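You operate a simulated robot arm through the tools that you are given. There is no shell and no other tool. Be economical: measure what you need, move in short steps, check, and stop when the job is done.

You are at the controls of a simulated two-armed robot. One attempt, no reset.

Task
On the top of the blue bench, fold the blue cloth in half, so that its two long edges meet.

The check looks at the end state, three seconds after you hand in, the way a careful person would. Anything else that was tipped, shoved, dropped, spilled or broken makes it a failure. Flat cloth is picked up by pressing the open fingertips on it (5 to 10 N) and closing them slowly along it; thin cloth reads only 2 to 8 mm in the jaws.

Robot
Two 7-joint arms with two-finger parallel grippers on one trunk, on a base that drives. Base frame: it is fixed to the floor where the robot stands at the start and does not move with it; the origin is under the middle of the robot, x ahead of it, y to its left, z up; the surface under the hand at the start is at about z = 0.76. Units: m, rad, N and s.
The left shoulder is at the start at [0.07, 0.163, 1.07], the right one opposite. With the tool pointing down near the work surface each hand reaches from about 0.4 to 0.88 m from the robot's upright axis, wherever it stands, measured 20 degrees to its own side. Places, roughly: top of the blue bench [0.5, -0.6, 0.8]. Payload 3.43 kg a hand.
The tool frame of a hand sits at the grasp point between the pads (the TCP): z along the fingers, y along the line on which they close. The tips reach 0.034 m beyond it. The gripper opens to 0.128 m. The fingers are 0.024 m wide and 0.012 m thick; the gripper's body (0.048 by 0.13 m) begins 0.096 m behind the TCP.
Orientation is told as [roll, pitch, yaw] about the base's x, y, z axes, in that order, counted from this pose: with the fingers straight down and closing along the base's y, the tool's x points along the base's -x, its y along +y and its z along -z.

Tools
- The arms move only by the tool apply_moves. It takes "left_steps", "right_steps" or both (then of equal length, played together; a hand with none holds still); each is a list that holds one entry, the list of rows, each a list of 7 numbers: the opening, from 0 (shut) to 1 (fully open), then the shift along the tool's x, y, z in m, then the turn, a rotation vector about the tool's x, y, z in rad. In form: [[[hand, tx, ty, tz, rx, ry, rz], ...]]. A call has 1 to 10 rows; each row is the pose to reach, as a shift and turn from the pose commanded when the call began, along the tool's axes at that moment. Rows are played at 5 a second. More than 0.05 m and 0.15 rad between two rows, or a gripper value outside its range, and nothing of the call is played. Where a pose cannot be reached the arm comes as near as it can. A force on the tool above 40 N (or 10 N above the force at the start of the call, whichever is more), or a blocked arm, ends the call early, and 0.2 s more pass. Each finger travels about 0.153 m/s and halts on what it meets, pressing with about 32 N; the grip force reading is that of the motor and also rises with nothing between the fingers. The clock runs only during rows and for 0.2 s after the last one: add rows that repeat a pose to give the fingers time. It gives the time, the measured TCP pose, the force on the tool (base axes), the opening and the grip force at its end, in the units of the frame above (readings bear some noise), with the torque about the TCP (base axes, N m) and any sound that the robot's microphone picked up.
- Cameras (640 x 400 px; columns grow to the right, rows downward): "scene" is now at [0.1352, 0.023, 1.2868]; the picture's right is [0.13, -0.99, -0.00], its down [-0.74, -0.10, -0.67] and it looks along [0.67, 0.09, -0.74] (base axes); focal length 214 px, centre (320, 200). "left" rides on the left gripper at [0.076, 0.011, -0.16] in its tool frame; the picture's right is [-0.15, 0.99, 0.00], its down [-0.88, -0.13, -0.46] and it looks along [-0.45, -0.07, 0.89] (tool axes); focal length 234 px, centre (320, 200). "right" rides on the right gripper at [0.076, -0.011, -0.16] in its tool frame; the picture's right is [0.15, 0.99, 0.00], its down [-0.88, 0.13, -0.46] and it looks along [-0.45, 0.07, 0.89] (tool axes); focal length 234 px, centre (320, 200). There is no depth. A picture from a camera that has moved, and an enlarged one, comes with that camera's place and axes in the base frame and with its lens. The place of the scene camera against the robot may be out by one fixed shift of up to 0.018 m in any direction.
- get_image(camera): a new picture of that camera. The clock stands still meanwhile.
- slide_trunk(by): slides the trunk up (or, below 0, down) by that many m; the arms and the scene camera ride with it, the base frame stays. It gives what a move gives, with no picture.
- base_move(legs): drives the robot by 1 to 6 legs, each [ahead, left, turn to the left] in m, m and rad, along the robot's own axes; the way and the turn of a leg run together, so that a leg with both is an arc; at most 1.5 m and 3.142 rad a leg. The arms and the cameras ride along, it lands a little off, and it stops where it bumps. It gives what a move gives.
- pan_tilt(pan, tilt): turns the head with the scene camera to pan (to the left, within 1.501 rad either way) and tilt (down, from -0.506 to 1.204), counted from straight ahead of the robot. It gives what a move gives.
- zoom(camera, box): a new picture of the part [left, top, right, bottom] of that camera's present view, enlarged. The clock stands still meanwhile.
- sign_off(): hands the job in; it is judged then, once.

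Work in short steps. Places have to be worked out from the pictures, the camera data and where the tool is seen: move nearer, look again, correct. Check each grasp and each placing, and mend what went wrong. You have 120 turns and 88 pictures in all, those below and enlarged ones among them. Open the grippers and draw the arms clear of the work before you hand the job in, unless the task says otherwise; then end with one line.

The tools are called after "Call:" as a command line: name --argument value ..., lists and objects as JSON in quotes. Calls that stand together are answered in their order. apply_moves: Moves the arms, as the interface text tells. Its arguments: {"type":"object","properties":{"left_steps":{"type":"array"},"right_steps":{"type":"array"}},"required":[]} The other tools are called the same way: slide_trunk (by) slides the trunk up or down; base_move (legs) drives the base; pan_tilt (pan, tilt) turns the head that bears the scene camera; get_image (camera) takes a picture; zoom (camera, box) takes an enlarged picture of a part of a camera's view; sign_off () hands the job in.

At the start:

```text
t: 0.0
left_eef_pos: [0.7026, 0.0526, 0.9857]
left_orientation: [0.002, 0.0, -0.001]
left_wrist_force: [0.1, 0.9, 0.3]
left_wrist_torque: [0.0, 0.02, 0.03]
left_width: 0.128
left_grip_force: 0.0
right_eef_pos: [0.6161, -0.3911, 0.9976]
right_orientation: [0.0, 0.0, -0.002]
right_wrist_force: [-0.9, 0.7, 0.3]
right_wrist_torque: [0.02, 0.01, -0.01]
right_width: 0.1279
right_grip_force: 0.1
trunk travel left (down, up): [-0.55, 0.39]
robot x, y, heading: [-0.0002, 0.0015, -0.0]
head pan, tilt: [0.129, 0.836]
```

scene: 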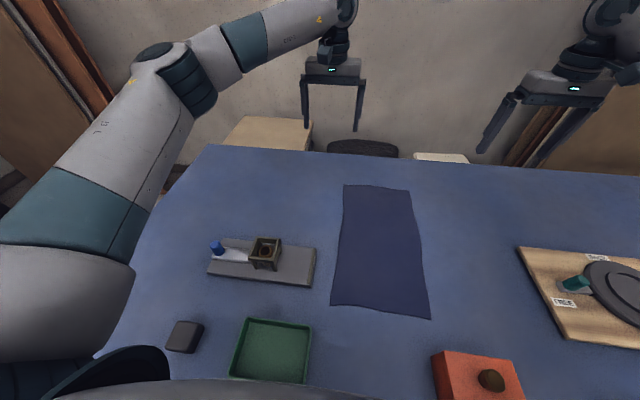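
right: 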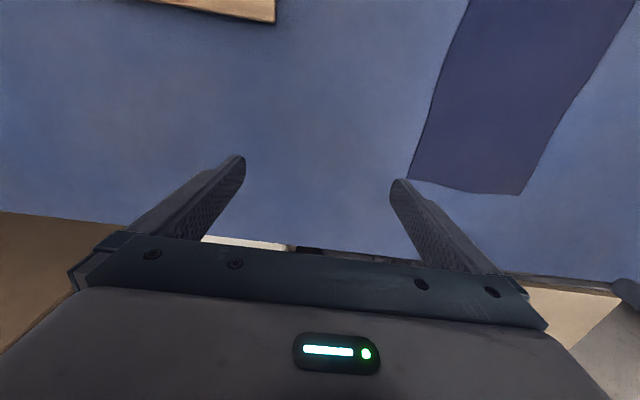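
left: 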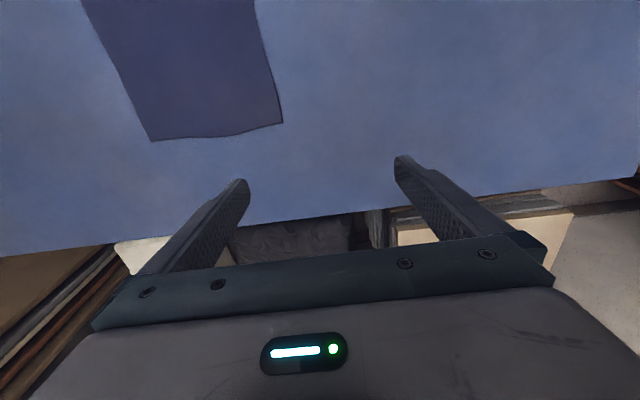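

The cloth's long edges run along x, about x 0.29–0.70 and y 0.01 to −0.21. I plan to pinch the right-hand edge with both hands (left hand far, right hand near) and fold it to +y. First I shift the base back and right for reach.

Call:
base_move --legs '[[-0.06, -0.1, 0]]'

```text
t: 1.2
left_eef_pos: [0.6439, -0.0504, 0.9848]
left_orientation: [0.0, -0.001, -0.003]
left_wrist_force: [-0.5, 0.2, 0.3]
left_wrist_torque: [0.02, -0.02, 0.01]
left_width: 0.1279
left_grip_force: 0.0
right_eef_pos: [0.5551, -0.4942, 0.9966]
right_orientation: [-0.001, -0.001, -0.002]
right_wrist_force: [-0.8, 0.0, -0.2]
right_wrist_torque: [0.0, 0.02, 0.0]
right_width: 0.1281
right_grip_force: 0.1
trunk travel left (down, up): [-0.55, 0.39]
robot x, y, heading: [-0.0576, -0.1007, 0.001]
head pan, tilt: [0.129, 0.836]
```

Moving both hands, still high, to above the right edge of the cloth to look with the wrist cameras.

Call:
apply_moves --left_steps '[[[1, 0, -0.015, 0, 0, 0, 0], [1, 0, -0.03, 0, 0, 0, 0], [1, -0.004, -0.05, 0, 0, 0, 0], [1, -0.008, -0.07, 0, 0, 0, 0], [1, -0.012, -0.09, 0, 0, 0, 0], [1, -0.016, -0.105, 0, 0, 0, 0], [1, -0.016, -0.12, 0, 0, 0, 0], [1, -0.016, -0.12, 0, 0, 0, 0]]]' --right_steps '[[[1, 0.031, 0.033, 0, 0, 0, 0], [1, 0.062, 0.066, 0, 0, 0, 0], [1, 0.093, 0.1, 0, 0, 0, 0], [1, 0.124, 0.133, 0, 0, 0, 0], [1, 0.155, 0.166, 0, 0, 0, 0], [1, 0.186, 0.2, 0, 0, 0, 0], [1, 0.215, 0.234, 0, 0, 0, 0], [1, 0.215, 0.234, 0, 0, 0, 0]]]'

Call:
get_image --camera "scene"

Call:
get_image --camera "left"

Call:
get_image --camera "right"

```text
t: 3.0
left_eef_pos: [0.6588, -0.1702, 0.9856]
left_orientation: [-0.001, 0.0, -0.002]
left_wrist_force: [0.2, -0.1, 0.4]
left_wrist_torque: [0.01, 0.02, 0.0]
left_width: 0.128
left_grip_force: 0.2
right_eef_pos: [0.3405, -0.259, 0.9964]
right_orientation: [0.0, 0.0, -0.004]
right_wrist_force: [-0.1, 0.4, -0.8]
right_wrist_torque: [0.03, -0.01, 0.0]
right_width: 0.128
right_grip_force: 0.0
trunk travel left (down, up): [-0.55, 0.39]
robot x, y, heading: [-0.0561, -0.1034, -0.002]
head pan, tilt: [0.129, 0.836]
```

```text
84 pictures are left
camera scene: at [0.0756, -0.0787, 1.2868], right [0.13, -0.99, 0.0], down [-0.74, -0.09, -0.67], along [0.67, 0.08, -0.74], focal length 214 px, centre (320, 200)
```

scene: 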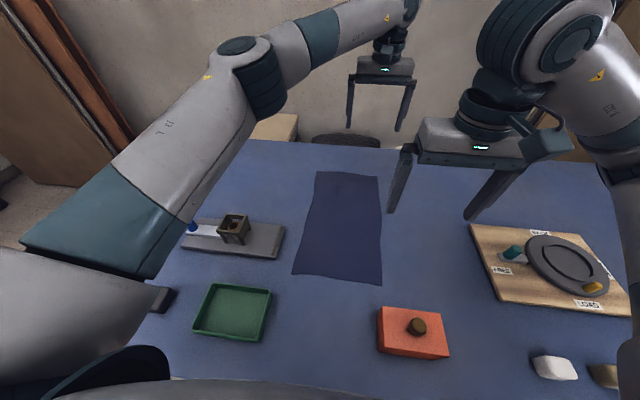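

```text
83 pictures are left
camera left: at [0.5823, -0.1582, 1.1453], right [0.15, 0.99, 0.0], down [0.88, -0.13, 0.46], along [0.45, -0.07, -0.89], focal length 234 px, centre (320, 200)
```

left: 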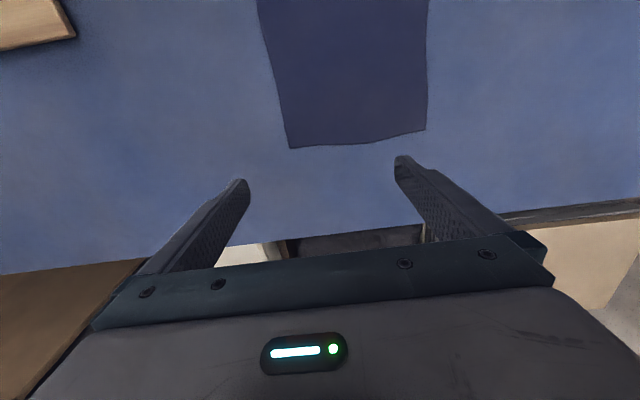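

```text
82 pictures are left
camera right: at [0.2653, -0.2706, 1.1568], right [-0.14, 0.99, 0.0], down [0.88, 0.13, 0.46], along [0.45, 0.07, -0.89], focal length 234 px, centre (320, 200)
```

right: 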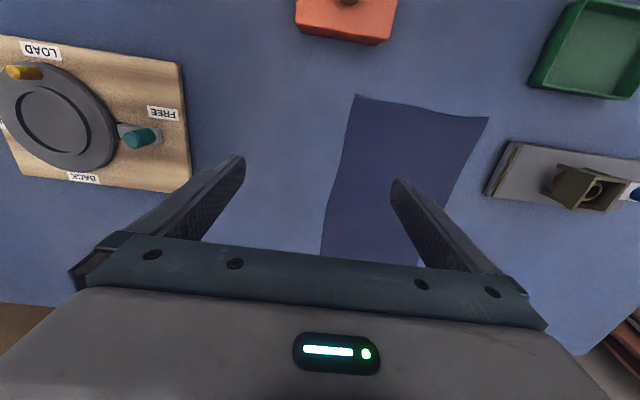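

Wrist cameras put the corners at B(.674,-.223), A(.678,0), C(.277,-.210), D(.281,.007). I lower both hands over the right-edge corners with a small opening.

Call:
apply_moves --left_steps '[[[0.8, 0.002, -0.015, 0.02, 0, 0, 0], [0.5, 0.004, -0.0305, 0.045, 0, 0, 0], [0.27, 0.004, -0.0305, 0.07, 0, 0, 0], [0.27, 0.004, -0.0305, 0.095, 0, 0, 0], [0.27, 0.004, -0.0305, 0.12, 0, 0, 0], [0.27, 0.004, -0.0305, 0.145, 0, 0, 0], [0.27, 0.004, -0.0305, 0.145, 0, 0, 0]]]' --right_steps '[[[0.8, 0.02, 0.035, 0.01, 0, 0, 0], [0.5, 0.0435, 0.0695, 0.03, 0, 0, 0], [0.27, 0.0435, 0.0695, 0.06, 0, 0, 0], [0.27, 0.0435, 0.0695, 0.095, 0, 0, 0], [0.27, 0.0435, 0.0695, 0.13, 0, 0, 0], [0.27, 0.0435, 0.0695, 0.156, 0, 0, 0], [0.27, 0.0435, 0.0695, 0.156, 0, 0, 0]]]'

Call:
get_image --camera "left"

Call:
get_image --camera "right"

```text
t: 4.6
left_eef_pos: [0.6544, -0.2002, 0.8415]
left_orientation: [0.0, 0.0, -0.001]
left_wrist_force: [0.0, -0.1, 0.0]
left_wrist_torque: [0.01, 0.0, -0.03]
left_width: 0.0347
left_grip_force: 0.1
right_eef_pos: [0.2968, -0.1882, 0.8424]
right_orientation: [-0.002, -0.001, -0.001]
right_wrist_force: [0.0, 0.0, -1.0]
right_wrist_torque: [0.01, 0.03, -0.01]
right_width: 0.0344
right_grip_force: 0.0
trunk travel left (down, up): [-0.55, 0.39]
robot x, y, heading: [-0.0582, -0.1006, -0.004]
head pan, tilt: [0.129, 0.836]
```

```text
81 pictures are left
camera left: at [0.5787, -0.1881, 1.0004], right [0.15, 0.99, 0.0], down [0.88, -0.13, 0.46], along [0.45, -0.07, -0.89], focal length 234 px, centre (320, 200)
```

left: 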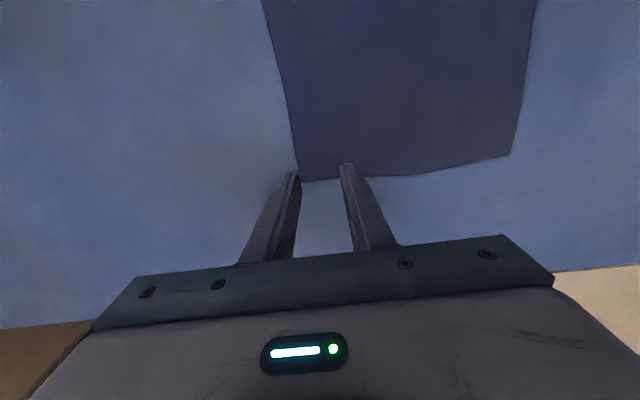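

```text
80 pictures are left
camera right: at [0.221, -0.1999, 1.002], right [-0.14, 0.99, 0.0], down [0.88, 0.13, 0.46], along [0.45, 0.07, -0.89], focal length 234 px, centre (320, 200)
```

right: 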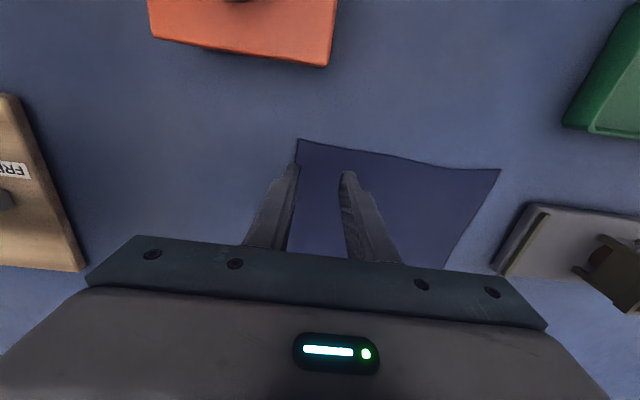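

Corners confirmed (B .674,-.223; C .277,-.214), table z ≈ .76. Both hands well aligned; descend to near contact.

Call:
apply_moves --left_steps '[[[0.27, 0, 0, 0.02, 0, 0, 0], [0.27, 0, 0, 0.038, 0, 0, 0], [0.27, 0, 0, 0.043, 0, 0, 0], [0.27, 0, 0, 0.046, 0, 0, 0], [0.27, 0, 0, 0.046, 0, 0, 0]]]' --right_steps '[[[0.27, 0, 0, 0.02, 0, 0, 0], [0.27, 0, 0, 0.038, 0, 0, 0], [0.27, 0, 0, 0.043, 0, 0, 0], [0.27, 0, 0, 0.046, 0, 0, 0], [0.27, 0, 0, 0.046, 0, 0, 0]]]'

```text
t: 5.8
left_eef_pos: [0.653, -0.2004, 0.7956]
left_orientation: [-0.002, -0.001, -0.002]
left_wrist_force: [1.2, 0.7, 5.2]
left_wrist_torque: [0.03, -0.05, -0.01]
left_width: 0.0345
left_grip_force: 0.0
right_eef_pos: [0.2978, -0.1885, 0.796]
right_orientation: [0.0, -0.001, -0.003]
right_wrist_force: [0.9, -0.4, 0.2]
right_wrist_torque: [-0.01, 0.01, 0.03]
right_width: 0.0345
right_grip_force: 0.0
trunk travel left (down, up): [-0.55, 0.39]
robot x, y, heading: [-0.0578, -0.1036, -0.005]
head pan, tilt: [0.129, 0.836]
```

Left presses at 5 N; right is just touching. A small extra press on both.

Call:
apply_moves --left_steps '[[[0.27, 0, 0, 0.0005, 0, 0, 0], [0.27, 0, 0, 0.0005, 0, 0, 0]]]' --right_steps '[[[0.27, 0, 0, 0.001, 0, 0, 0], [0.27, 0, 0, 0.002, 0, 0, 0]]]'

```text
t: 6.4
left_eef_pos: [0.6531, -0.2006, 0.7961]
left_orientation: [-0.001, -0.001, 0.0]
left_wrist_force: [1.0, -1.0, 5.5]
left_wrist_torque: [0.01, -0.06, -0.02]
left_width: 0.0346
left_grip_force: 0.0
right_eef_pos: [0.2972, -0.1895, 0.7951]
right_orientation: [0.0, -0.002, -0.002]
right_wrist_force: [-2.4, -0.4, 17.1]
right_wrist_torque: [-0.07, 0.11, -0.03]
right_width: 0.0345
right_grip_force: 0.0
trunk travel left (down, up): [-0.55, 0.39]
robot x, y, heading: [-0.0578, -0.0993, -0.002]
head pan, tilt: [0.129, 0.836]
```

Right is a bit heavy (17 N); back it off ~0.9 mm, add 0.2 mm on left, and close slowly.

Call:
apply_moves --left_steps '[[[0.27, 0, 0, 0.0002, 0, 0, 0], [0.23, 0, 0, 0.0002, 0, 0, 0], [0.19, 0, 0, 0.0002, 0, 0, 0], [0.15, 0, 0, 0.0002, 0, 0, 0], [0.11, 0, 0, 0.0002, 0, 0, 0], [0.08, 0, 0, 0.0002, 0, 0, 0], [0.05, 0, 0, 0.0002, 0, 0, 0], [0.02, 0, 0, 0.0002, 0, 0, 0], [0, 0, 0, 0.0002, 0, 0, 0], [0, 0, 0, 0.0002, 0, 0, 0]]]' --right_steps '[[[0.27, 0, 0, -0.0009, 0, 0, 0], [0.23, 0, 0, -0.0009, 0, 0, 0], [0.19, 0, 0, -0.0009, 0, 0, 0], [0.15, 0, 0, -0.0009, 0, 0, 0], [0.11, 0, 0, -0.0009, 0, 0, 0], [0.08, 0, 0, -0.0009, 0, 0, 0], [0.05, 0, 0, -0.0009, 0, 0, 0], [0.02, 0, 0, -0.0009, 0, 0, 0], [0, 0, 0, -0.0009, 0, 0, 0], [0, 0, 0, -0.0009, 0, 0, 0]]]'

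Call:
get_image --camera "left"

Call:
get_image --camera "right"

```text
t: 8.6
left_eef_pos: [0.6534, -0.2009, 0.7956]
left_orientation: [-0.002, -0.001, -0.003]
left_wrist_force: [0.4, -0.9, 16.0]
left_wrist_torque: [-0.02, -0.01, 0.01]
left_width: 0.0023
left_grip_force: 32.4
right_eef_pos: [0.2976, -0.1903, 0.7957]
right_orientation: [0.001, -0.002, -0.001]
right_wrist_force: [1.1, 0.5, 1.9]
right_wrist_torque: [-0.01, -0.04, 0.0]
right_width: 0.0026
right_grip_force: 32.3
trunk travel left (down, up): [-0.55, 0.39]
robot x, y, heading: [-0.0586, -0.0993, -0.004]
head pan, tilt: [0.129, 0.836]
```

```text
79 pictures are left
camera left: at [0.5774, -0.1884, 0.9547], right [0.15, 0.99, 0.0], down [0.88, -0.13, 0.46], along [0.45, -0.07, -0.89], focal length 234 px, centre (320, 200)
```

left: 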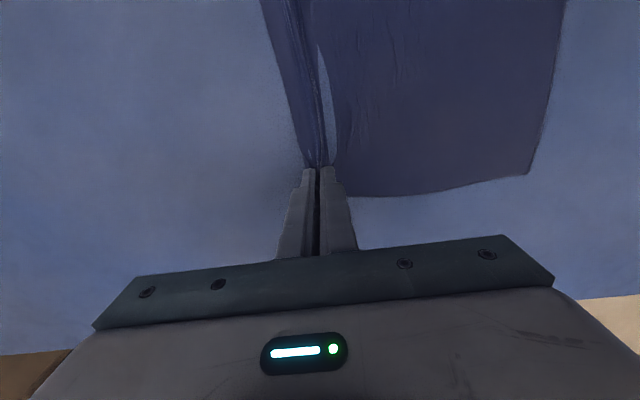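

```text
78 pictures are left
camera right: at [0.2206, -0.1999, 0.9555], right [-0.14, 0.99, 0.0], down [0.88, 0.13, 0.46], along [0.45, 0.07, -0.89], focal length 234 px, centre (320, 200)
```

right: 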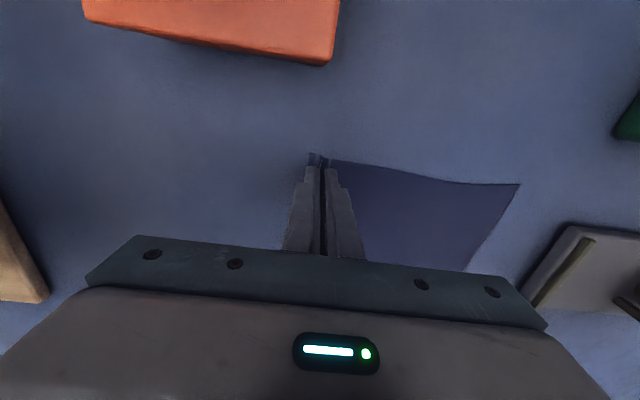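

Both hands hold a pinched edge (2.3–2.6 mm). The cloth slid ~15 mm toward −y, left edge now at y≈−.007 (near) to −.018 (far). Lift 5 cm with a slight +y move and look.

Call:
apply_moves --left_steps '[[[0, 0, 0.002, -0.015, 0, 0, 0], [0, 0, 0.006, -0.03, 0, 0, 0], [0, 0, 0.012, -0.045, 0, 0, 0], [0, 0, 0.02, -0.06, 0, 0, 0], [0, 0, 0.02, -0.06, 0, 0, 0]]]' --right_steps '[[[0, 0, 0.002, -0.015, 0, 0, 0], [0, 0, 0.006, -0.03, 0, 0, 0], [0, 0, 0.012, -0.045, 0, 0, 0], [0, 0, 0.02, -0.06, 0, 0, 0], [0, 0, 0.02, -0.06, 0, 0, 0]]]'

Call:
get_image --camera "scene"

Call:
get_image --camera "right"

Call:
get_image --camera "left"

```text
t: 9.8
left_eef_pos: [0.6541, -0.1811, 0.8534]
left_orientation: [0.0, 0.002, 0.0]
left_wrist_force: [-0.8, 0.5, 1.0]
left_wrist_torque: [0.01, -0.01, 0.01]
left_width: 0.0022
left_grip_force: 31.9
right_eef_pos: [0.2982, -0.171, 0.8552]
right_orientation: [0.0, 0.0, -0.004]
right_wrist_force: [0.4, 0.1, 0.5]
right_wrist_torque: [-0.01, -0.02, 0.01]
right_width: 0.0025
right_grip_force: 31.8
trunk travel left (down, up): [-0.55, 0.39]
robot x, y, heading: [-0.0611, -0.0986, -0.005]
head pan, tilt: [0.129, 0.836]
```

```text
77 pictures are left
camera scene: at [0.0759, -0.0786, 1.2867], right [0.13, -0.99, 0.0], down [-0.74, -0.09, -0.67], along [0.67, 0.09, -0.74], focal length 214 px, centre (320, 200)
```

scene: 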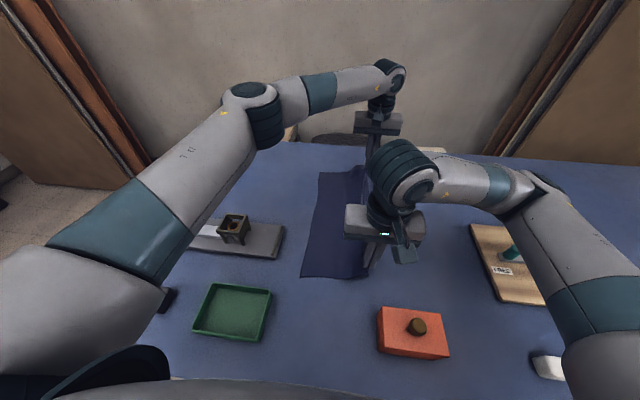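

```text
76 pictures are left
camera right: at [0.2218, -0.1817, 1.015], right [-0.14, 0.99, 0.0], down [0.88, 0.13, 0.46], along [0.45, 0.07, -0.89], focal length 234 px, centre (320, 200)
```

right: 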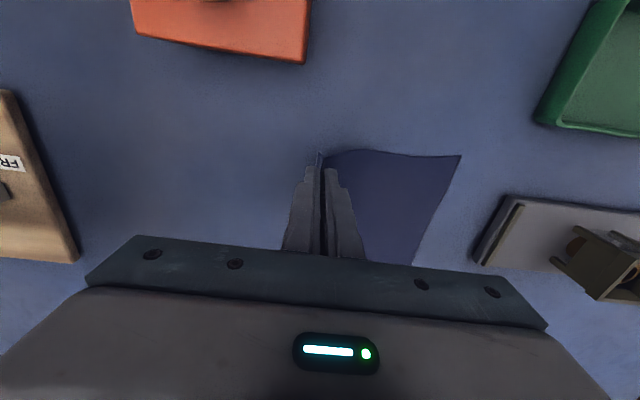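

```text
75 pictures are left
camera left: at [0.5791, -0.1682, 1.0134], right [0.15, 0.99, 0.0], down [0.88, -0.13, 0.45], along [0.45, -0.07, -0.89], focal length 234 px, centre (320, 200)
```

left: 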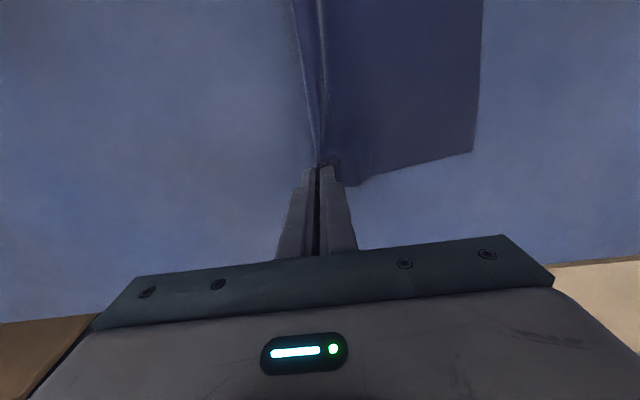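

The grip holds cleanly with hardly any hem, and the left edge sits at y≈−.0125. Now carry over in an arc, setting the pinch slit at y≈−.0525 so the released hem reaches the opposite edge.

Call:
apply_moves --left_steps '[[[0, 0, 0.015, -0.006, 0, 0, 0], [0, 0, 0.03, -0.01, 0, 0, 0], [0, 0, 0.045, -0.012, 0, 0, 0], [0, 0, 0.06, -0.012, 0, 0, 0], [0, 0, 0.08, -0.008, 0, 0, 0], [0, 0, 0.1, 0.002, 0, 0, 0], [0, 0, 0.115, 0.016, 0, 0, 0], [0, 0, 0.125, 0.03, 0, 0, 0], [0, 0, 0.1285, 0.044, 0, 0, 0], [0, 0, 0.1285, 0.044, 0, 0, 0]]]' --right_steps '[[[0, 0, 0.014, -0.006, 0, 0, 0], [0, 0, 0.027, -0.01, 0, 0, 0], [0, 0, 0.041, -0.012, 0, 0, 0], [0, 0, 0.055, -0.012, 0, 0, 0], [0, 0, 0.073, -0.008, 0, 0, 0], [0, 0, 0.092, 0.002, 0, 0, 0], [0, 0, 0.106, 0.016, 0, 0, 0], [0, 0, 0.115, 0.03, 0, 0, 0], [0, 0, 0.1185, 0.045, 0, 0, 0], [0, 0, 0.1185, 0.045, 0, 0, 0]]]'

Call:
get_image --camera "right"

Call:
get_image --camera "left"

Call:
get_image --camera "scene"

```text
t: 12.0
left_eef_pos: [0.6546, -0.0512, 0.8101]
left_orientation: [0.0, 0.0, -0.004]
left_wrist_force: [-0.4, 0.2, 0.0]
left_wrist_torque: [0.01, 0.0, 0.03]
left_width: 0.0021
left_grip_force: 32.1
right_eef_pos: [0.2987, -0.0511, 0.8088]
right_orientation: [0.0, 0.0, -0.002]
right_wrist_force: [-0.1, 0.6, 0.4]
right_wrist_torque: [-0.01, 0.0, 0.02]
right_width: 0.0026
right_grip_force: 31.6
trunk travel left (down, up): [-0.55, 0.39]
robot x, y, heading: [-0.0608, -0.1019, -0.003]
head pan, tilt: [0.129, 0.836]
```

```text
74 pictures are left
camera right: at [0.2223, -0.0622, 0.9691], right [-0.14, 0.99, 0.0], down [0.88, 0.13, 0.46], along [0.45, 0.07, -0.89], focal length 234 px, centre (320, 200)
```

right: 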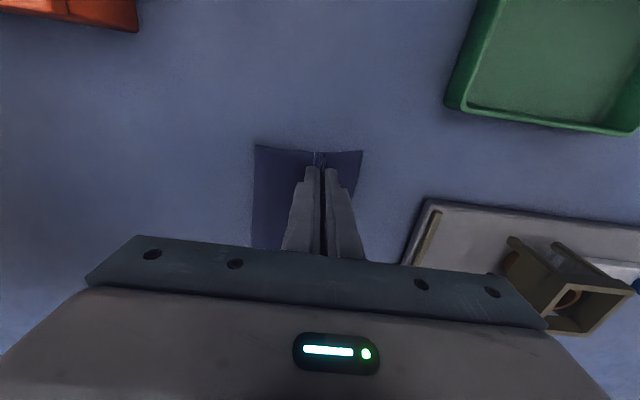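

```text
73 pictures are left
camera left: at [0.5793, -0.0379, 0.9699], right [0.15, 0.99, 0.0], down [0.88, -0.13, 0.46], along [0.45, -0.07, -0.89], focal length 234 px, centre (320, 200)
```

left: 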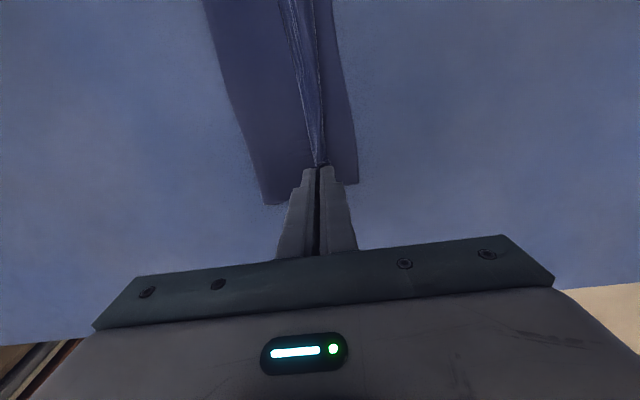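

```text
72 pictures are left
camera scene: at [0.0752, -0.0779, 1.2868], right [0.13, -0.99, 0.0], down [-0.74, -0.09, -0.67], along [0.67, 0.08, -0.74], focal length 214 px, centre (320, 200)
```

scene: 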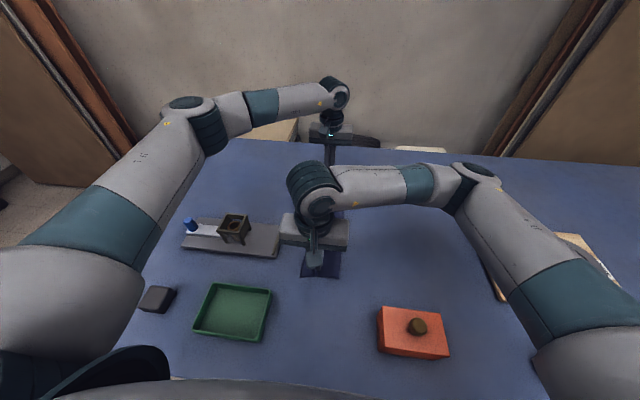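

Fold line currently at y≈−.11, lower left edge at −.016. Lower the pinch nearly onto the table so the slack settles.

Call:
apply_moves --left_steps '[[[0, 0, 0, 0.006, 0, 0, 0], [0, 0, 0, 0.01, 0, 0, 0], [0, 0, 0, 0.012, 0, 0, 0], [0, 0, 0, 0.012, 0, 0, 0]]]' --right_steps '[[[0, 0, 0, 0.005, 0, 0, 0], [0, 0, 0, 0.009, 0, 0, 0], [0, 0, 0, 0.011, 0, 0, 0], [0, 0, 0, 0.011, 0, 0, 0]]]'

Call:
get_image --camera "left"

```text
t: 13.0
left_eef_pos: [0.654, -0.0514, 0.7984]
left_orientation: [-0.001, -0.002, -0.002]
left_wrist_force: [-0.2, -1.0, 0.6]
left_wrist_torque: [-0.02, 0.03, 0.02]
left_width: 0.0019
left_grip_force: 31.9
right_eef_pos: [0.2987, -0.0496, 0.7989]
right_orientation: [0.0, -0.001, -0.004]
right_wrist_force: [0.3, 0.3, 0.8]
right_wrist_torque: [0.02, -0.01, -0.01]
right_width: 0.0022
right_grip_force: 31.6
trunk travel left (down, up): [-0.55, 0.39]
robot x, y, heading: [-0.0595, -0.0997, -0.005]
head pan, tilt: [0.129, 0.836]
```

```text
71 pictures are left
camera left: at [0.5789, -0.0391, 0.9577], right [0.15, 0.99, 0.0], down [0.88, -0.13, 0.46], along [0.45, -0.07, -0.89], focal length 234 px, centre (320, 200)
```

left: 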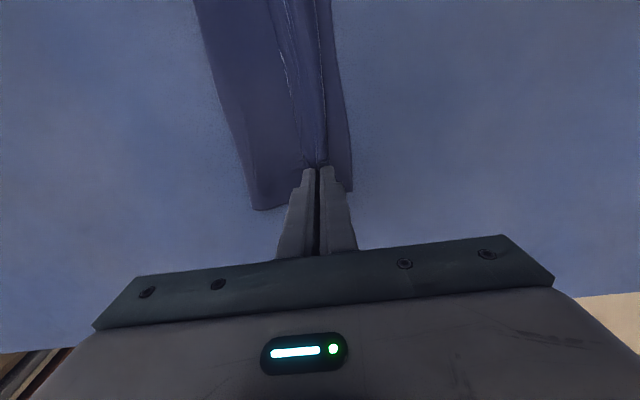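

The fold settles to y≈−.118. Release with small opening, wait, then lift slowly.

Call:
apply_moves --left_steps '[[[0.05, 0, 0, 0, 0, 0, 0], [0.12, 0, 0, 0, 0, 0, 0], [0.16, 0, 0, 0, 0, 0, 0], [0.16, 0, 0, -0.01, 0, 0, 0], [0.16, 0, 0, -0.025, 0, 0, 0], [0.16, 0, 0, -0.045, 0, 0, 0], [0.16, 0, 0, -0.07, 0, 0, 0], [0.16, 0, 0, -0.1, 0, 0, 0], [0.16, 0, 0, -0.1, 0, 0, 0]]]' --right_steps '[[[0.05, 0, 0, 0, 0, 0, 0], [0.12, 0, 0, 0, 0, 0, 0], [0.16, 0, 0, 0, 0, 0, 0], [0.16, 0, 0, -0.01, 0, 0, 0], [0.16, 0, 0, -0.025, 0, 0, 0], [0.16, 0, 0, -0.045, 0, 0, 0], [0.16, 0, 0, -0.07, 0, 0, 0], [0.16, 0, 0, -0.1, 0, 0, 0], [0.16, 0, 0, -0.1, 0, 0, 0]]]'

Call:
get_image --camera "left"

Call:
get_image --camera "right"

```text
t: 15.0
left_eef_pos: [0.653, -0.052, 0.8968]
left_orientation: [0.0, 0.002, -0.001]
left_wrist_force: [-0.4, -0.2, 0.5]
left_wrist_torque: [-0.02, 0.03, 0.0]
left_width: 0.0207
left_grip_force: 0.1
right_eef_pos: [0.299, -0.0523, 0.898]
right_orientation: [0.0, 0.001, -0.002]
right_wrist_force: [0.5, 0.2, -0.6]
right_wrist_torque: [0.0, -0.04, -0.07]
right_width: 0.0204
right_grip_force: 0.0
trunk travel left (down, up): [-0.55, 0.39]
robot x, y, heading: [-0.0592, -0.1022, 0.001]
head pan, tilt: [0.129, 0.836]
```

```text
70 pictures are left
camera left: at [0.5776, -0.0391, 1.0559], right [0.15, 0.99, 0.0], down [0.88, -0.13, 0.45], along [0.45, -0.07, -0.89], focal length 234 px, centre (320, 200)
```

left: 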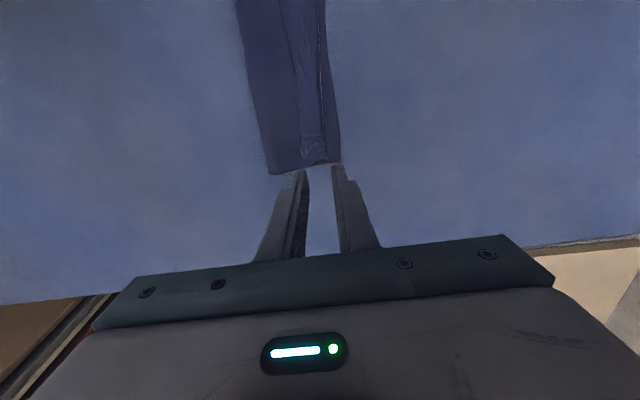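

```text
69 pictures are left
camera right: at [0.223, -0.0623, 1.0573], right [-0.14, 0.99, 0.0], down [0.88, 0.13, 0.46], along [0.45, 0.07, -0.89], focal length 234 px, centre (320, 200)
```

right: 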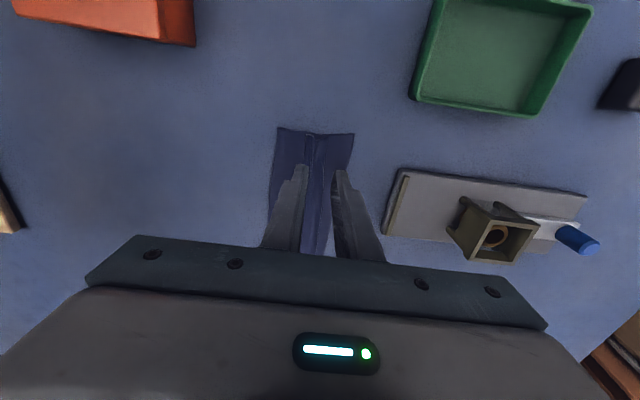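

Released; I lift and draw the hands aside to inspect the fold.

Call:
apply_moves --left_steps '[[[0.16, 0, 0.03, -0.03, 0, 0, 0], [0.16, 0, 0.07, -0.05, 0, 0, 0], [0.16, 0, 0.11, -0.06, 0, 0, 0], [0.16, 0, 0.15, -0.06, 0, 0, 0], [0.16, 0, 0.15, -0.06, 0, 0, 0]]]' --right_steps '[[[0.16, 0, -0.03, -0.03, 0, 0, 0], [0.16, 0, -0.07, -0.05, 0, 0, 0], [0.16, 0, -0.11, -0.06, 0, 0, 0], [0.16, 0, -0.155, -0.06, 0, 0, 0], [0.16, 0, -0.2, -0.06, 0, 0, 0]]]'

Call:
zoom --camera "scene" --box '[240, 150, 440, 290]'

Call:
get_image --camera "right"

Call:
get_image --camera "left"

```text
t: 16.2
left_eef_pos: [0.6547, 0.0977, 0.9593]
left_orientation: [0.003, 0.002, -0.003]
left_wrist_force: [-0.2, 0.5, 0.2]
left_wrist_torque: [0.05, 0.02, 0.01]
left_width: 0.0205
left_grip_force: 0.0
right_eef_pos: [0.2972, -0.2536, 0.9558]
right_orientation: [0.001, 0.0, -0.002]
right_wrist_force: [0.5, -0.3, -0.2]
right_wrist_torque: [0.04, -0.01, 0.01]
right_width: 0.0203
right_grip_force: 0.0
trunk travel left (down, up): [-0.55, 0.39]
robot x, y, heading: [-0.0598, -0.0996, -0.003]
head pan, tilt: [0.129, 0.836]
```

```text
2.86 times, centred on (340, 220) of scene
camera zoom: at [0.0748, -0.081, 1.2869], right [0.13, -0.99, 0.0], down [-0.74, -0.09, -0.67], along [0.67, 0.09, -0.74], focal length 613 px, centre (263, 143)
```

zoom: 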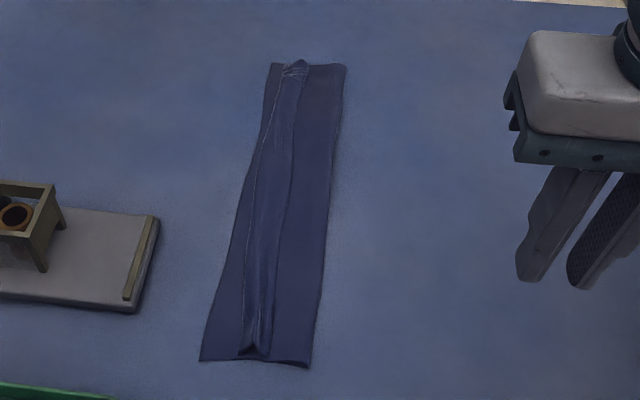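

```text
67 pictures are left
camera right: at [0.2203, -0.2654, 1.1163], right [-0.14, 0.99, 0.0], down [0.88, 0.13, 0.46], along [0.45, 0.07, -0.89], focal length 234 px, centre (320, 200)
```

right: 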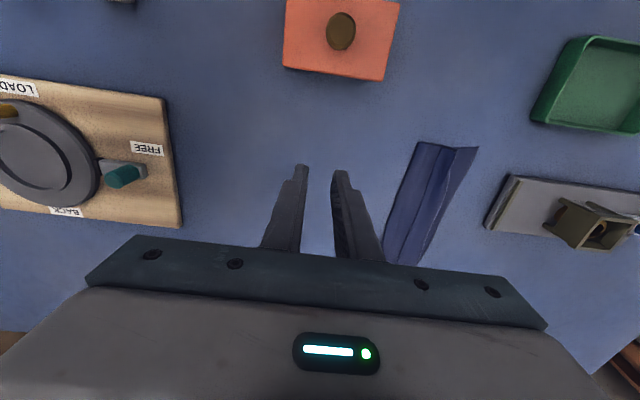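

```text
66 pictures are left
camera left: at [0.5786, 0.1087, 1.1185], right [0.15, 0.99, 0.0], down [0.88, -0.13, 0.46], along [0.45, -0.07, -0.89], focal length 234 px, centre (320, 200)
```

left: 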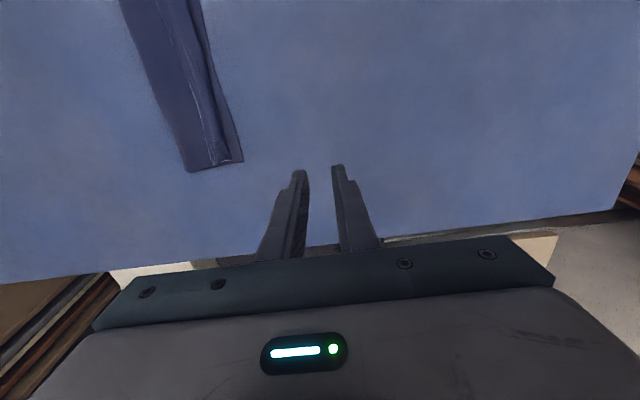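

The fold is there but the edge is rolled back as a ~2.5 cm hem (crease y≈−.045, hem edge ≈−.072). I'll unroll it by pushing the hem's edge toward +y with both hands turned 90° so their four fingers act as a comb. First turn at height.

Call:
apply_moves --left_steps '[[[0.3, 0.006, -0.005, 0, 0, 0, 0.15], [0.4, 0.013, -0.01, 0, 0, 0, 0.3], [0.5, 0.02, -0.015, 0, 0, 0, 0.45], [0.6, 0.026, -0.02, 0, 0, 0, 0.6], [0.7, 0.032, -0.025, 0, 0, 0, 0.75], [0.8, 0.039, -0.03, 0, 0, 0, 0.9], [0.9, 0.045, -0.035, 0, 0, 0, 1.05], [1, 0.052, -0.04, 0, 0, 0, 1.2], [1, 0.058, -0.045, 0, 0, 0, 1.35], [1, 0.065, -0.05, 0, 0, 0, 1.5]]]' --right_steps '[[[0.3, -0.006, 0.005, 0, 0, 0, -0.15], [0.4, -0.013, 0.01, 0, 0, 0, -0.3], [0.5, -0.02, 0.015, 0, 0, 0, -0.45], [0.6, -0.026, 0.02, 0, 0, 0, -0.6], [0.7, -0.032, 0.025, 0, 0, 0, -0.75], [0.8, -0.039, 0.03, 0, 0, 0, -0.9], [0.9, -0.045, 0.035, 0, 0, 0, -1.05], [1, -0.052, 0.04, 0, 0, 0, -1.2], [1, -0.058, 0.045, 0, 0, 0, -1.35], [1, -0.063, 0.05, 0, 0, 0, -1.5]]]'

Call:
get_image --camera "scene"

```text
t: 18.4
left_eef_pos: [0.4419, 0.0365, 0.9744]
left_orientation: [0.055, -0.001, -1.383]
left_wrist_force: [-1.4, 0.3, -0.1]
left_wrist_torque: [-0.09, -0.11, -0.02]
left_width: 0.128
left_grip_force: 0.1
left hand out of reach, approached as far as the arm can: row 6, 7, 8, 9, 10
right_eef_pos: [0.3591, -0.1961, 0.9609]
right_orientation: [-0.005, 0.003, 1.502]
right_wrist_force: [-0.3, 0.3, 0.3]
right_wrist_torque: [-0.11, -0.06, 0.01]
right_width: 0.1283
right_grip_force: 0.1
trunk travel left (down, up): [-0.55, 0.39]
robot x, y, heading: [-0.0565, -0.0999, -0.006]
head pan, tilt: [0.129, 0.836]
```

```text
65 pictures are left
camera scene: at [0.073, -0.073, 1.287], right [0.13, -0.99, 0.0], down [-0.73, -0.1, -0.67], along [0.67, 0.08, -0.74], focal length 214 px, centre (320, 200)
```

scene: 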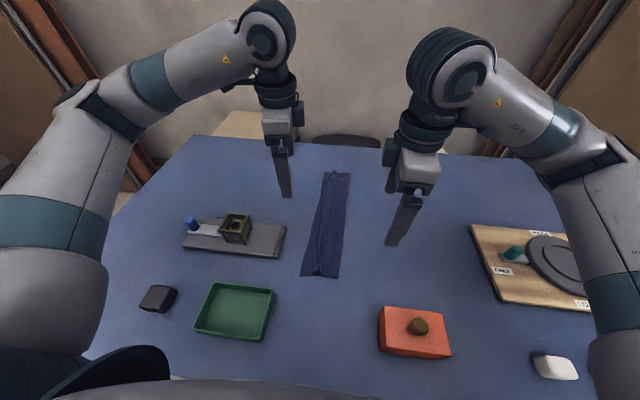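

The right hand turned fine, but the left couldn't reach with that yaw. I turn the left back and will use the right hand's comb alone.

Call:
apply_moves --left_steps '[[[1, 0, 0, 0, 0, 0, -0.15], [1, 0, 0, 0, 0, 0, -0.3], [1, 0, 0, 0, 0, 0, -0.45], [1, 0, 0, 0, 0, 0, -0.6], [1, 0, 0, 0, 0, 0, -0.75], [1, 0, 0, 0, 0, 0, -0.9], [1, 0, 0, 0, 0, 0, -1.05], [1, 0, 0, 0, 0, 0, -1.2], [1, 0, 0, 0, 0, 0, -1.35], [1, 0, 0, 0, 0, 0, -1.5]]]'

```text
t: 20.6
left_eef_pos: [0.443, 0.0336, 0.9721]
left_orientation: [0.007, -0.052, 0.121]
left_wrist_force: [0.2, -0.3, -0.3]
left_wrist_torque: [0.01, -0.02, -0.02]
left_width: 0.128
left_grip_force: 0.1
right_eef_pos: [0.3619, -0.2011, 0.9596]
right_orientation: [0.0, -0.001, 1.497]
right_wrist_force: [0.3, 0.7, 0.9]
right_wrist_torque: [-0.01, -0.03, -0.02]
right_width: 0.128
right_grip_force: 0.0
trunk travel left (down, up): [-0.55, 0.39]
robot x, y, heading: [-0.0601, -0.101, -0.002]
head pan, tilt: [0.129, 0.836]
```

Straighten the left and move it out to the left-back; bring the right comb (x≈.36) above y≈−.092, behind the hem edge.

Call:
apply_moves --left_steps '[[[1, -0.03, 0.02, -0.005, 0, 0.02, 0.04], [1, -0.06, 0.04, -0.01, 0, 0.04, 0.08], [1, -0.09, 0.06, -0.015, 0, 0.052, 0.12], [1, -0.12, 0.08, -0.02, 0, 0.052, 0.12], [1, -0.15, 0.11, -0.03, 0, 0.052, 0.12], [1, -0.16, 0.14, -0.03, 0, 0.052, 0.12], [1, -0.16, 0.16, -0.03, 0, 0.052, 0.12], [1, -0.16, 0.16, -0.03, 0, 0.052, 0.12]]]' --right_steps '[[[1, -0.04, 0.003, 0, 0, 0, -0.03], [1, -0.08, 0.006, 0, 0, 0, -0.07], [1, -0.1086, 0.0097, 0.01, 0, 0, -0.07], [1, -0.1086, 0.0097, 0.04, 0, 0, -0.07], [1, -0.1086, 0.0097, 0.07, 0, 0, -0.07], [1, -0.1086, 0.0097, 0.1, 0, 0, -0.07], [1, -0.1086, 0.0097, 0.125, 0, 0, -0.07], [1, -0.1086, 0.0097, 0.125, 0, 0, -0.07]]]'

Call:
get_image --camera "right"

Call:
get_image --camera "scene"

```text
t: 22.4
left_eef_pos: [0.5823, 0.2099, 1.0118]
left_orientation: [0.01, 0.002, -0.002]
left_wrist_force: [-0.1, -0.1, 0.5]
left_wrist_torque: [0.06, -0.01, 0.02]
left_width: 0.1283
left_grip_force: 0.0
right_eef_pos: [0.3604, -0.0909, 0.8334]
right_orientation: [-0.001, -0.001, 1.568]
right_wrist_force: [1.1, 0.2, -0.3]
right_wrist_torque: [-0.01, -0.04, 0.01]
right_width: 0.1283
right_grip_force: 0.0
trunk travel left (down, up): [-0.55, 0.39]
robot x, y, heading: [-0.0599, -0.1033, -0.002]
head pan, tilt: [0.129, 0.836]
```

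```text
64 pictures are left
camera right: at [0.3703, -0.1662, 0.9931], right [-0.99, -0.14, 0.0], down [-0.13, 0.88, 0.46], along [-0.07, 0.45, -0.89], focal length 234 px, centre (320, 200)
```

right: 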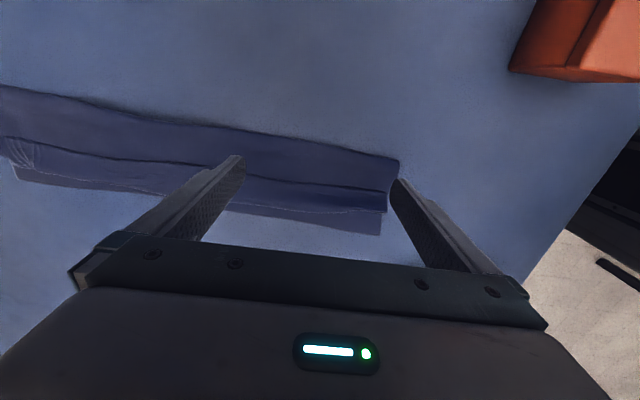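

```text
63 pictures are left
camera scene: at [0.0757, -0.0781, 1.2868], right [0.13, -0.99, 0.0], down [-0.74, -0.09, -0.67], along [0.67, 0.08, -0.74], focal length 214 px, centre (320, 200)
```

scene: 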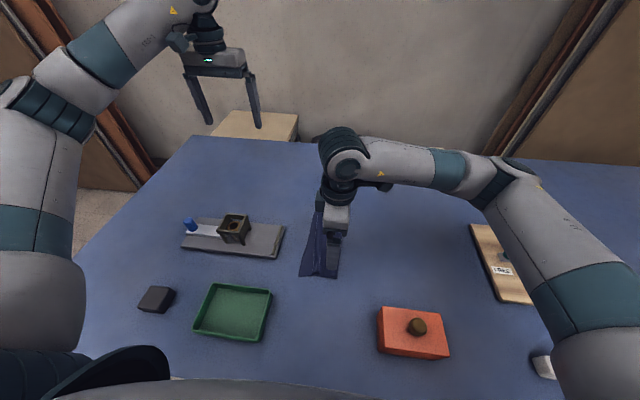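

The right wrist view shows the hem edge (y≈−.071 to −.076) just ahead of the comb. Descend to near contact and then check force.

Call:
apply_moves --right_steps '[[[1, 0.001, 0, 0.015, 0, 0, 0], [1, 0.001, 0, 0.028, 0, 0, 0], [1, 0.001, 0, 0.034, 0, 0, 0], [1, 0.001, 0, 0.0355, 0, 0, 0], [1, 0.001, 0, 0.0355, 0, 0, 0]]]'

Call:
get_image --camera "right"

```text
t: 23.6
left_eef_pos: [0.5823, 0.2111, 1.0114]
left_orientation: [0.01, 0.002, -0.003]
left_wrist_force: [-0.4, -0.6, 0.1]
left_wrist_torque: [0.0, 0.0, -0.03]
left_width: 0.128
left_grip_force: 0.0
right_eef_pos: [0.3601, -0.0927, 0.7988]
right_orientation: [-0.001, -0.001, 1.569]
right_wrist_force: [0.0, 0.4, 0.7]
right_wrist_torque: [0.0, -0.01, 0.01]
right_width: 0.1278
right_grip_force: 0.1
trunk travel left (down, up): [-0.55, 0.39]
robot x, y, heading: [-0.0579, -0.1006, -0.003]
head pan, tilt: [0.129, 0.836]
```

```text
62 pictures are left
camera right: at [0.3703, -0.1683, 0.9583], right [-0.99, -0.14, 0.0], down [-0.13, 0.88, 0.46], along [-0.07, 0.45, -0.89], focal length 234 px, centre (320, 200)
```

right: 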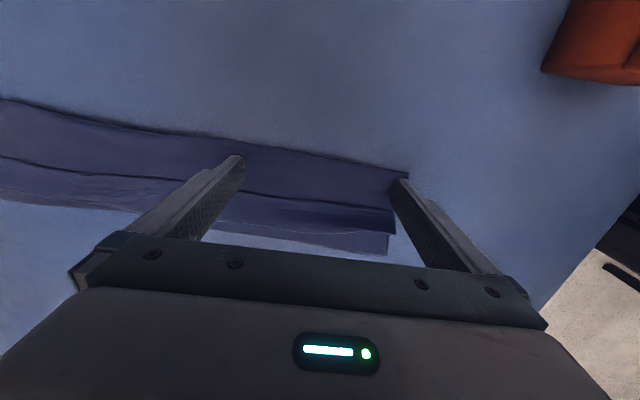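

Tips are ~4 mm over the table. Shift 1 cm in +x, lower 1.2 mm more, then push +y by 4 cm.

Call:
apply_moves --right_steps '[[[1, 0, -0.01, 0, 0, 0, 0], [1, 0, -0.01, 0.0012, 0, 0, 0], [1, -0.008, -0.01, 0.0012, 0, 0, 0], [1, -0.016, -0.01, 0.0012, 0, 0, 0], [1, -0.024, -0.01, 0.0012, 0, 0, 0], [1, -0.032, -0.01, 0.0012, 0, 0, 0], [1, -0.04, -0.01, 0.0012, 0, 0, 0], [1, -0.04, -0.01, 0.0012, 0, 0, 0]]]'

Call:
get_image --camera "right"

```text
t: 25.4
left_eef_pos: [0.5816, 0.2102, 1.0126]
left_orientation: [0.008, 0.002, -0.002]
left_wrist_force: [-0.3, -1.0, 0.0]
left_wrist_torque: [0.0, -0.01, 0.0]
left_width: 0.1281
left_grip_force: 0.1
right_eef_pos: [0.369, -0.0533, 0.7959]
right_orientation: [0.0, 0.0, 1.567]
right_wrist_force: [1.2, -0.7, 2.1]
right_wrist_torque: [0.03, 0.12, -0.01]
right_width: 0.1281
right_grip_force: 0.1
trunk travel left (down, up): [-0.55, 0.39]
robot x, y, heading: [-0.062, -0.0999, -0.004]
head pan, tilt: [0.129, 0.836]
```

```text
61 pictures are left
camera right: at [0.3799, -0.1288, 0.9566], right [-0.99, -0.14, 0.0], down [-0.13, 0.88, 0.46], along [-0.07, 0.45, -0.89], focal length 234 px, centre (320, 200)
```

right: 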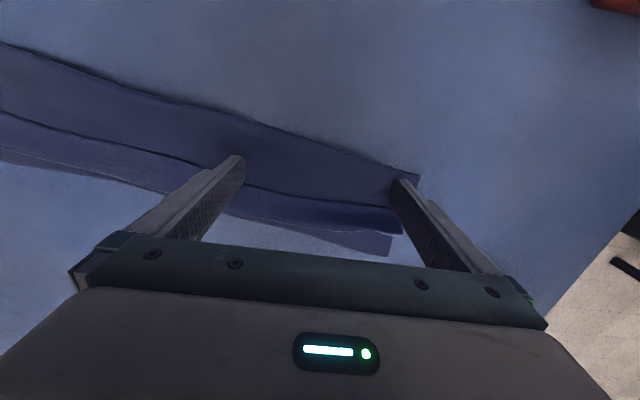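

The push dragged the whole cloth ~4 cm in +y rather than unrolling. I'll unfold and redo it with a pinch along x at the corners (so no hem on the long edge). Raise the right hand and turn it back.

Call:
apply_moves --right_steps '[[[1, 0, 0, -0.02, 0, 0, 0.0], [1, 0, 0, -0.05, 0, 0, 0.15], [1, 0, 0, -0.08, 0, 0, 0.3], [1, 0, 0, -0.11, 0, 0, 0.45], [1, 0.02, 0, -0.14, 0, 0, 0.6], [1, 0.05, 0, -0.15, 0, 0, 0.75], [1, 0.08, 0, -0.15, 0, 0, 0.9], [1, 0.11, 0, -0.15, 0, 0, 1.05], [1, 0.14, 0, -0.15, 0, 0, 1.2], [1, 0.15, 0, -0.15, 0, 0, 1.35]]]'

Call:
zoom --camera "scene" --box '[240, 150, 440, 290]'

```text
t: 27.6
left_eef_pos: [0.5811, 0.2106, 1.0119]
left_orientation: [0.009, 0.003, 0.0]
left_wrist_force: [-0.1, -0.5, -0.7]
left_wrist_torque: [0.03, -0.02, -0.01]
left_width: 0.1283
left_grip_force: 0.1
right_eef_pos: [0.371, -0.202, 0.9477]
right_orientation: [-0.001, 0.001, 0.214]
right_wrist_force: [0.2, 0.1, -0.3]
right_wrist_torque: [-0.03, 0.0, 0.03]
right_width: 0.128
right_grip_force: 0.0
trunk travel left (down, up): [-0.55, 0.39]
robot x, y, heading: [-0.063, -0.0999, -0.004]
head pan, tilt: [0.129, 0.836]
```

```text
2.86 times, centred on (340, 220) of scene
camera zoom: at [0.0756, -0.0778, 1.2868], right [0.13, -0.99, 0.0], down [-0.74, -0.09, -0.67], along [0.67, 0.08, -0.74], focal length 613 px, centre (263, 143)
```

zoom: 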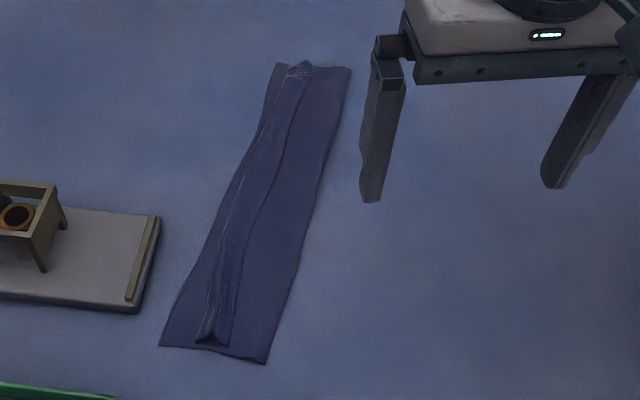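

The state is clear: rolled hem runs along the top layer. Bring both hands (closing along y) over the hem to pick it up and unfold it back.

Call:
apply_moves --left_steps '[[[1, -0.01, -0.045, 0, 0, 0, 0], [1, -0.02, -0.09, 0, 0, 0, 0], [1, -0.03, -0.135, 0.02, 0, 0, 0], [0.8, -0.045, -0.18, 0.04, 0, 0, 0], [0.6, -0.055, -0.22, 0.06, 0, 0, 0], [0.4, -0.06, -0.25, 0.09, 0, 0, 0], [0.31, -0.064, -0.269, 0.12, 0, 0, 0], [0.31, -0.064, -0.269, 0.13, 0, 0, 0]]]' --right_steps '[[[1, 0.002, 0.03, 0, 0, 0, 0.1], [1, 0.004, 0.06, 0, 0, 0, 0.214], [1, 0.006, 0.09, 0, 0, 0, 0.214], [0.8, 0.008, 0.12, 0.02, 0, 0, 0.214], [0.6, 0.01, 0.15, 0.04, 0, 0, 0.214], [0.4, 0.0143, 0.184, 0.06, 0, 0, 0.214], [0.31, 0.0143, 0.184, 0.078, 0, 0, 0.214], [0.31, 0.0143, 0.184, 0.078, 0, 0, 0.214]]]'

Call:
get_image --camera "left"

Call:
get_image --camera "right"

```text
refused: row 3 steps farther than a row can; nothing moved
```

```text
59 pictures are left
camera left: at [0.5062, 0.2212, 1.1713], right [0.15, 0.99, 0.01], down [0.88, -0.14, 0.45], along [0.45, -0.06, -0.89], focal length 234 px, centre (320, 200)
```

left: 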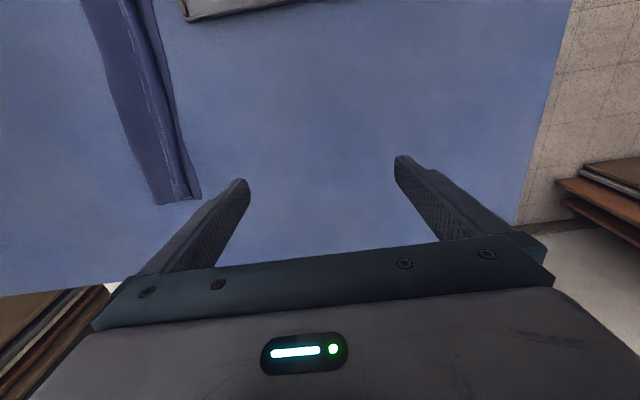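

```text
58 pictures are left
camera right: at [0.2985, -0.2295, 1.1068], right [-0.35, 0.94, 0.0], down [0.83, 0.32, 0.46], along [0.43, 0.16, -0.89], focal length 234 px, centre (320, 200)
```

right: 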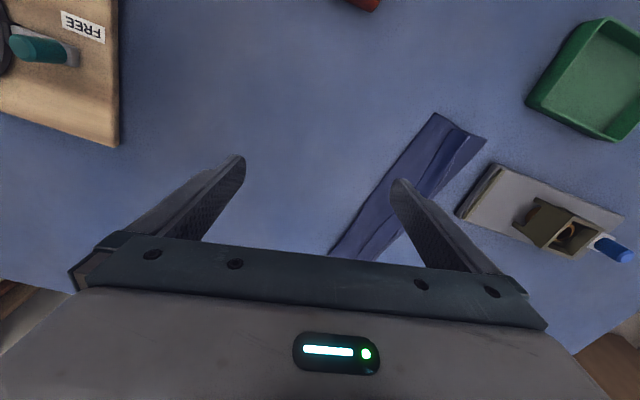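

The step was too large; same move with smaller steps.

Call:
apply_moves --left_steps '[[[1, -0.006, -0.03, 0, 0, 0, 0], [1, -0.013, -0.06, 0.01, 0, 0, 0], [1, -0.02, -0.09, 0.02, 0, 0, 0], [0.9, -0.026, -0.12, 0.03, 0, 0, 0], [0.8, -0.032, -0.15, 0.045, 0, 0, 0], [0.7, -0.04, -0.18, 0.06, 0, 0, 0], [0.6, -0.05, -0.21, 0.08, 0, 0, 0], [0.5, -0.058, -0.24, 0.1, 0, 0, 0], [0.4, -0.064, -0.269, 0.12, 0, 0, 0], [0.31, -0.064, -0.269, 0.13, 0, 0, 0]]]' --right_steps '[[[1, 0.002, 0.02, 0, 0, 0, 0.1], [1, 0.004, 0.04, 0, 0, 0, 0.214], [1, 0.006, 0.06, 0, 0, 0, 0.214], [0.9, 0.008, 0.08, 0.01, 0, 0, 0.214], [0.8, 0.01, 0.1, 0.02, 0, 0, 0.214], [0.7, 0.011, 0.12, 0.03, 0, 0, 0.214], [0.6, 0.012, 0.14, 0.04, 0, 0, 0.214], [0.5, 0.013, 0.16, 0.055, 0, 0, 0.214], [0.4, 0.0143, 0.184, 0.07, 0, 0, 0.214], [0.31, 0.0143, 0.184, 0.078, 0, 0, 0.214]]]'

Call:
get_image --camera "left"

Call:
get_image --camera "right"

```text
t: 29.8
left_eef_pos: [0.6442, -0.0578, 0.8778]
left_orientation: [0.011, 0.001, -0.002]
left_wrist_force: [-0.3, 1.1, 0.3]
left_wrist_torque: [0.02, 0.03, 0.03]
left_width: 0.0397
left_grip_force: 0.1
right_eef_pos: [0.3161, -0.0265, 0.8682]
right_orientation: [0.0, 0.0, 0.003]
right_wrist_force: [-0.3, 0.4, -0.8]
right_wrist_torque: [0.03, 0.0, -0.02]
right_width: 0.0398
right_grip_force: 0.1
trunk travel left (down, up): [-0.55, 0.39]
robot x, y, heading: [-0.0619, -0.101, -0.002]
head pan, tilt: [0.129, 0.836]
```

```text
57 pictures are left
camera left: at [0.5687, -0.0473, 1.0373], right [0.15, 0.99, 0.01], down [0.88, -0.14, 0.45], along [0.45, -0.06, -0.89], focal length 234 px, centre (320, 200)
```

left: 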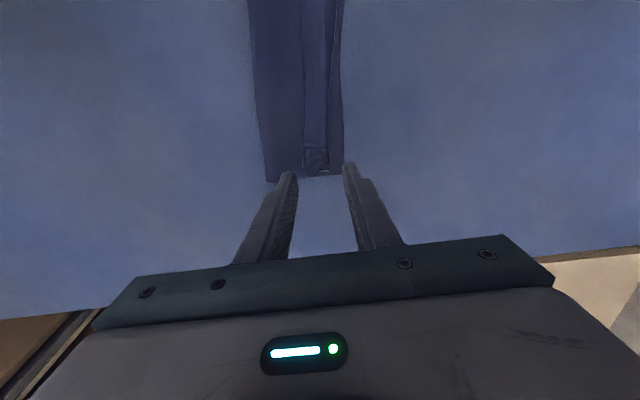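

```text
56 pictures are left
camera right: at [0.24, -0.0372, 1.0279], right [-0.15, 0.99, 0.0], down [0.88, 0.13, 0.46], along [0.45, 0.07, -0.89], focal length 234 px, centre (320, 200)
```

right: 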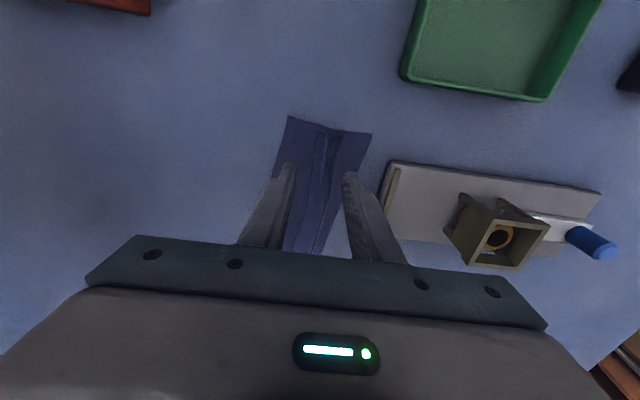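

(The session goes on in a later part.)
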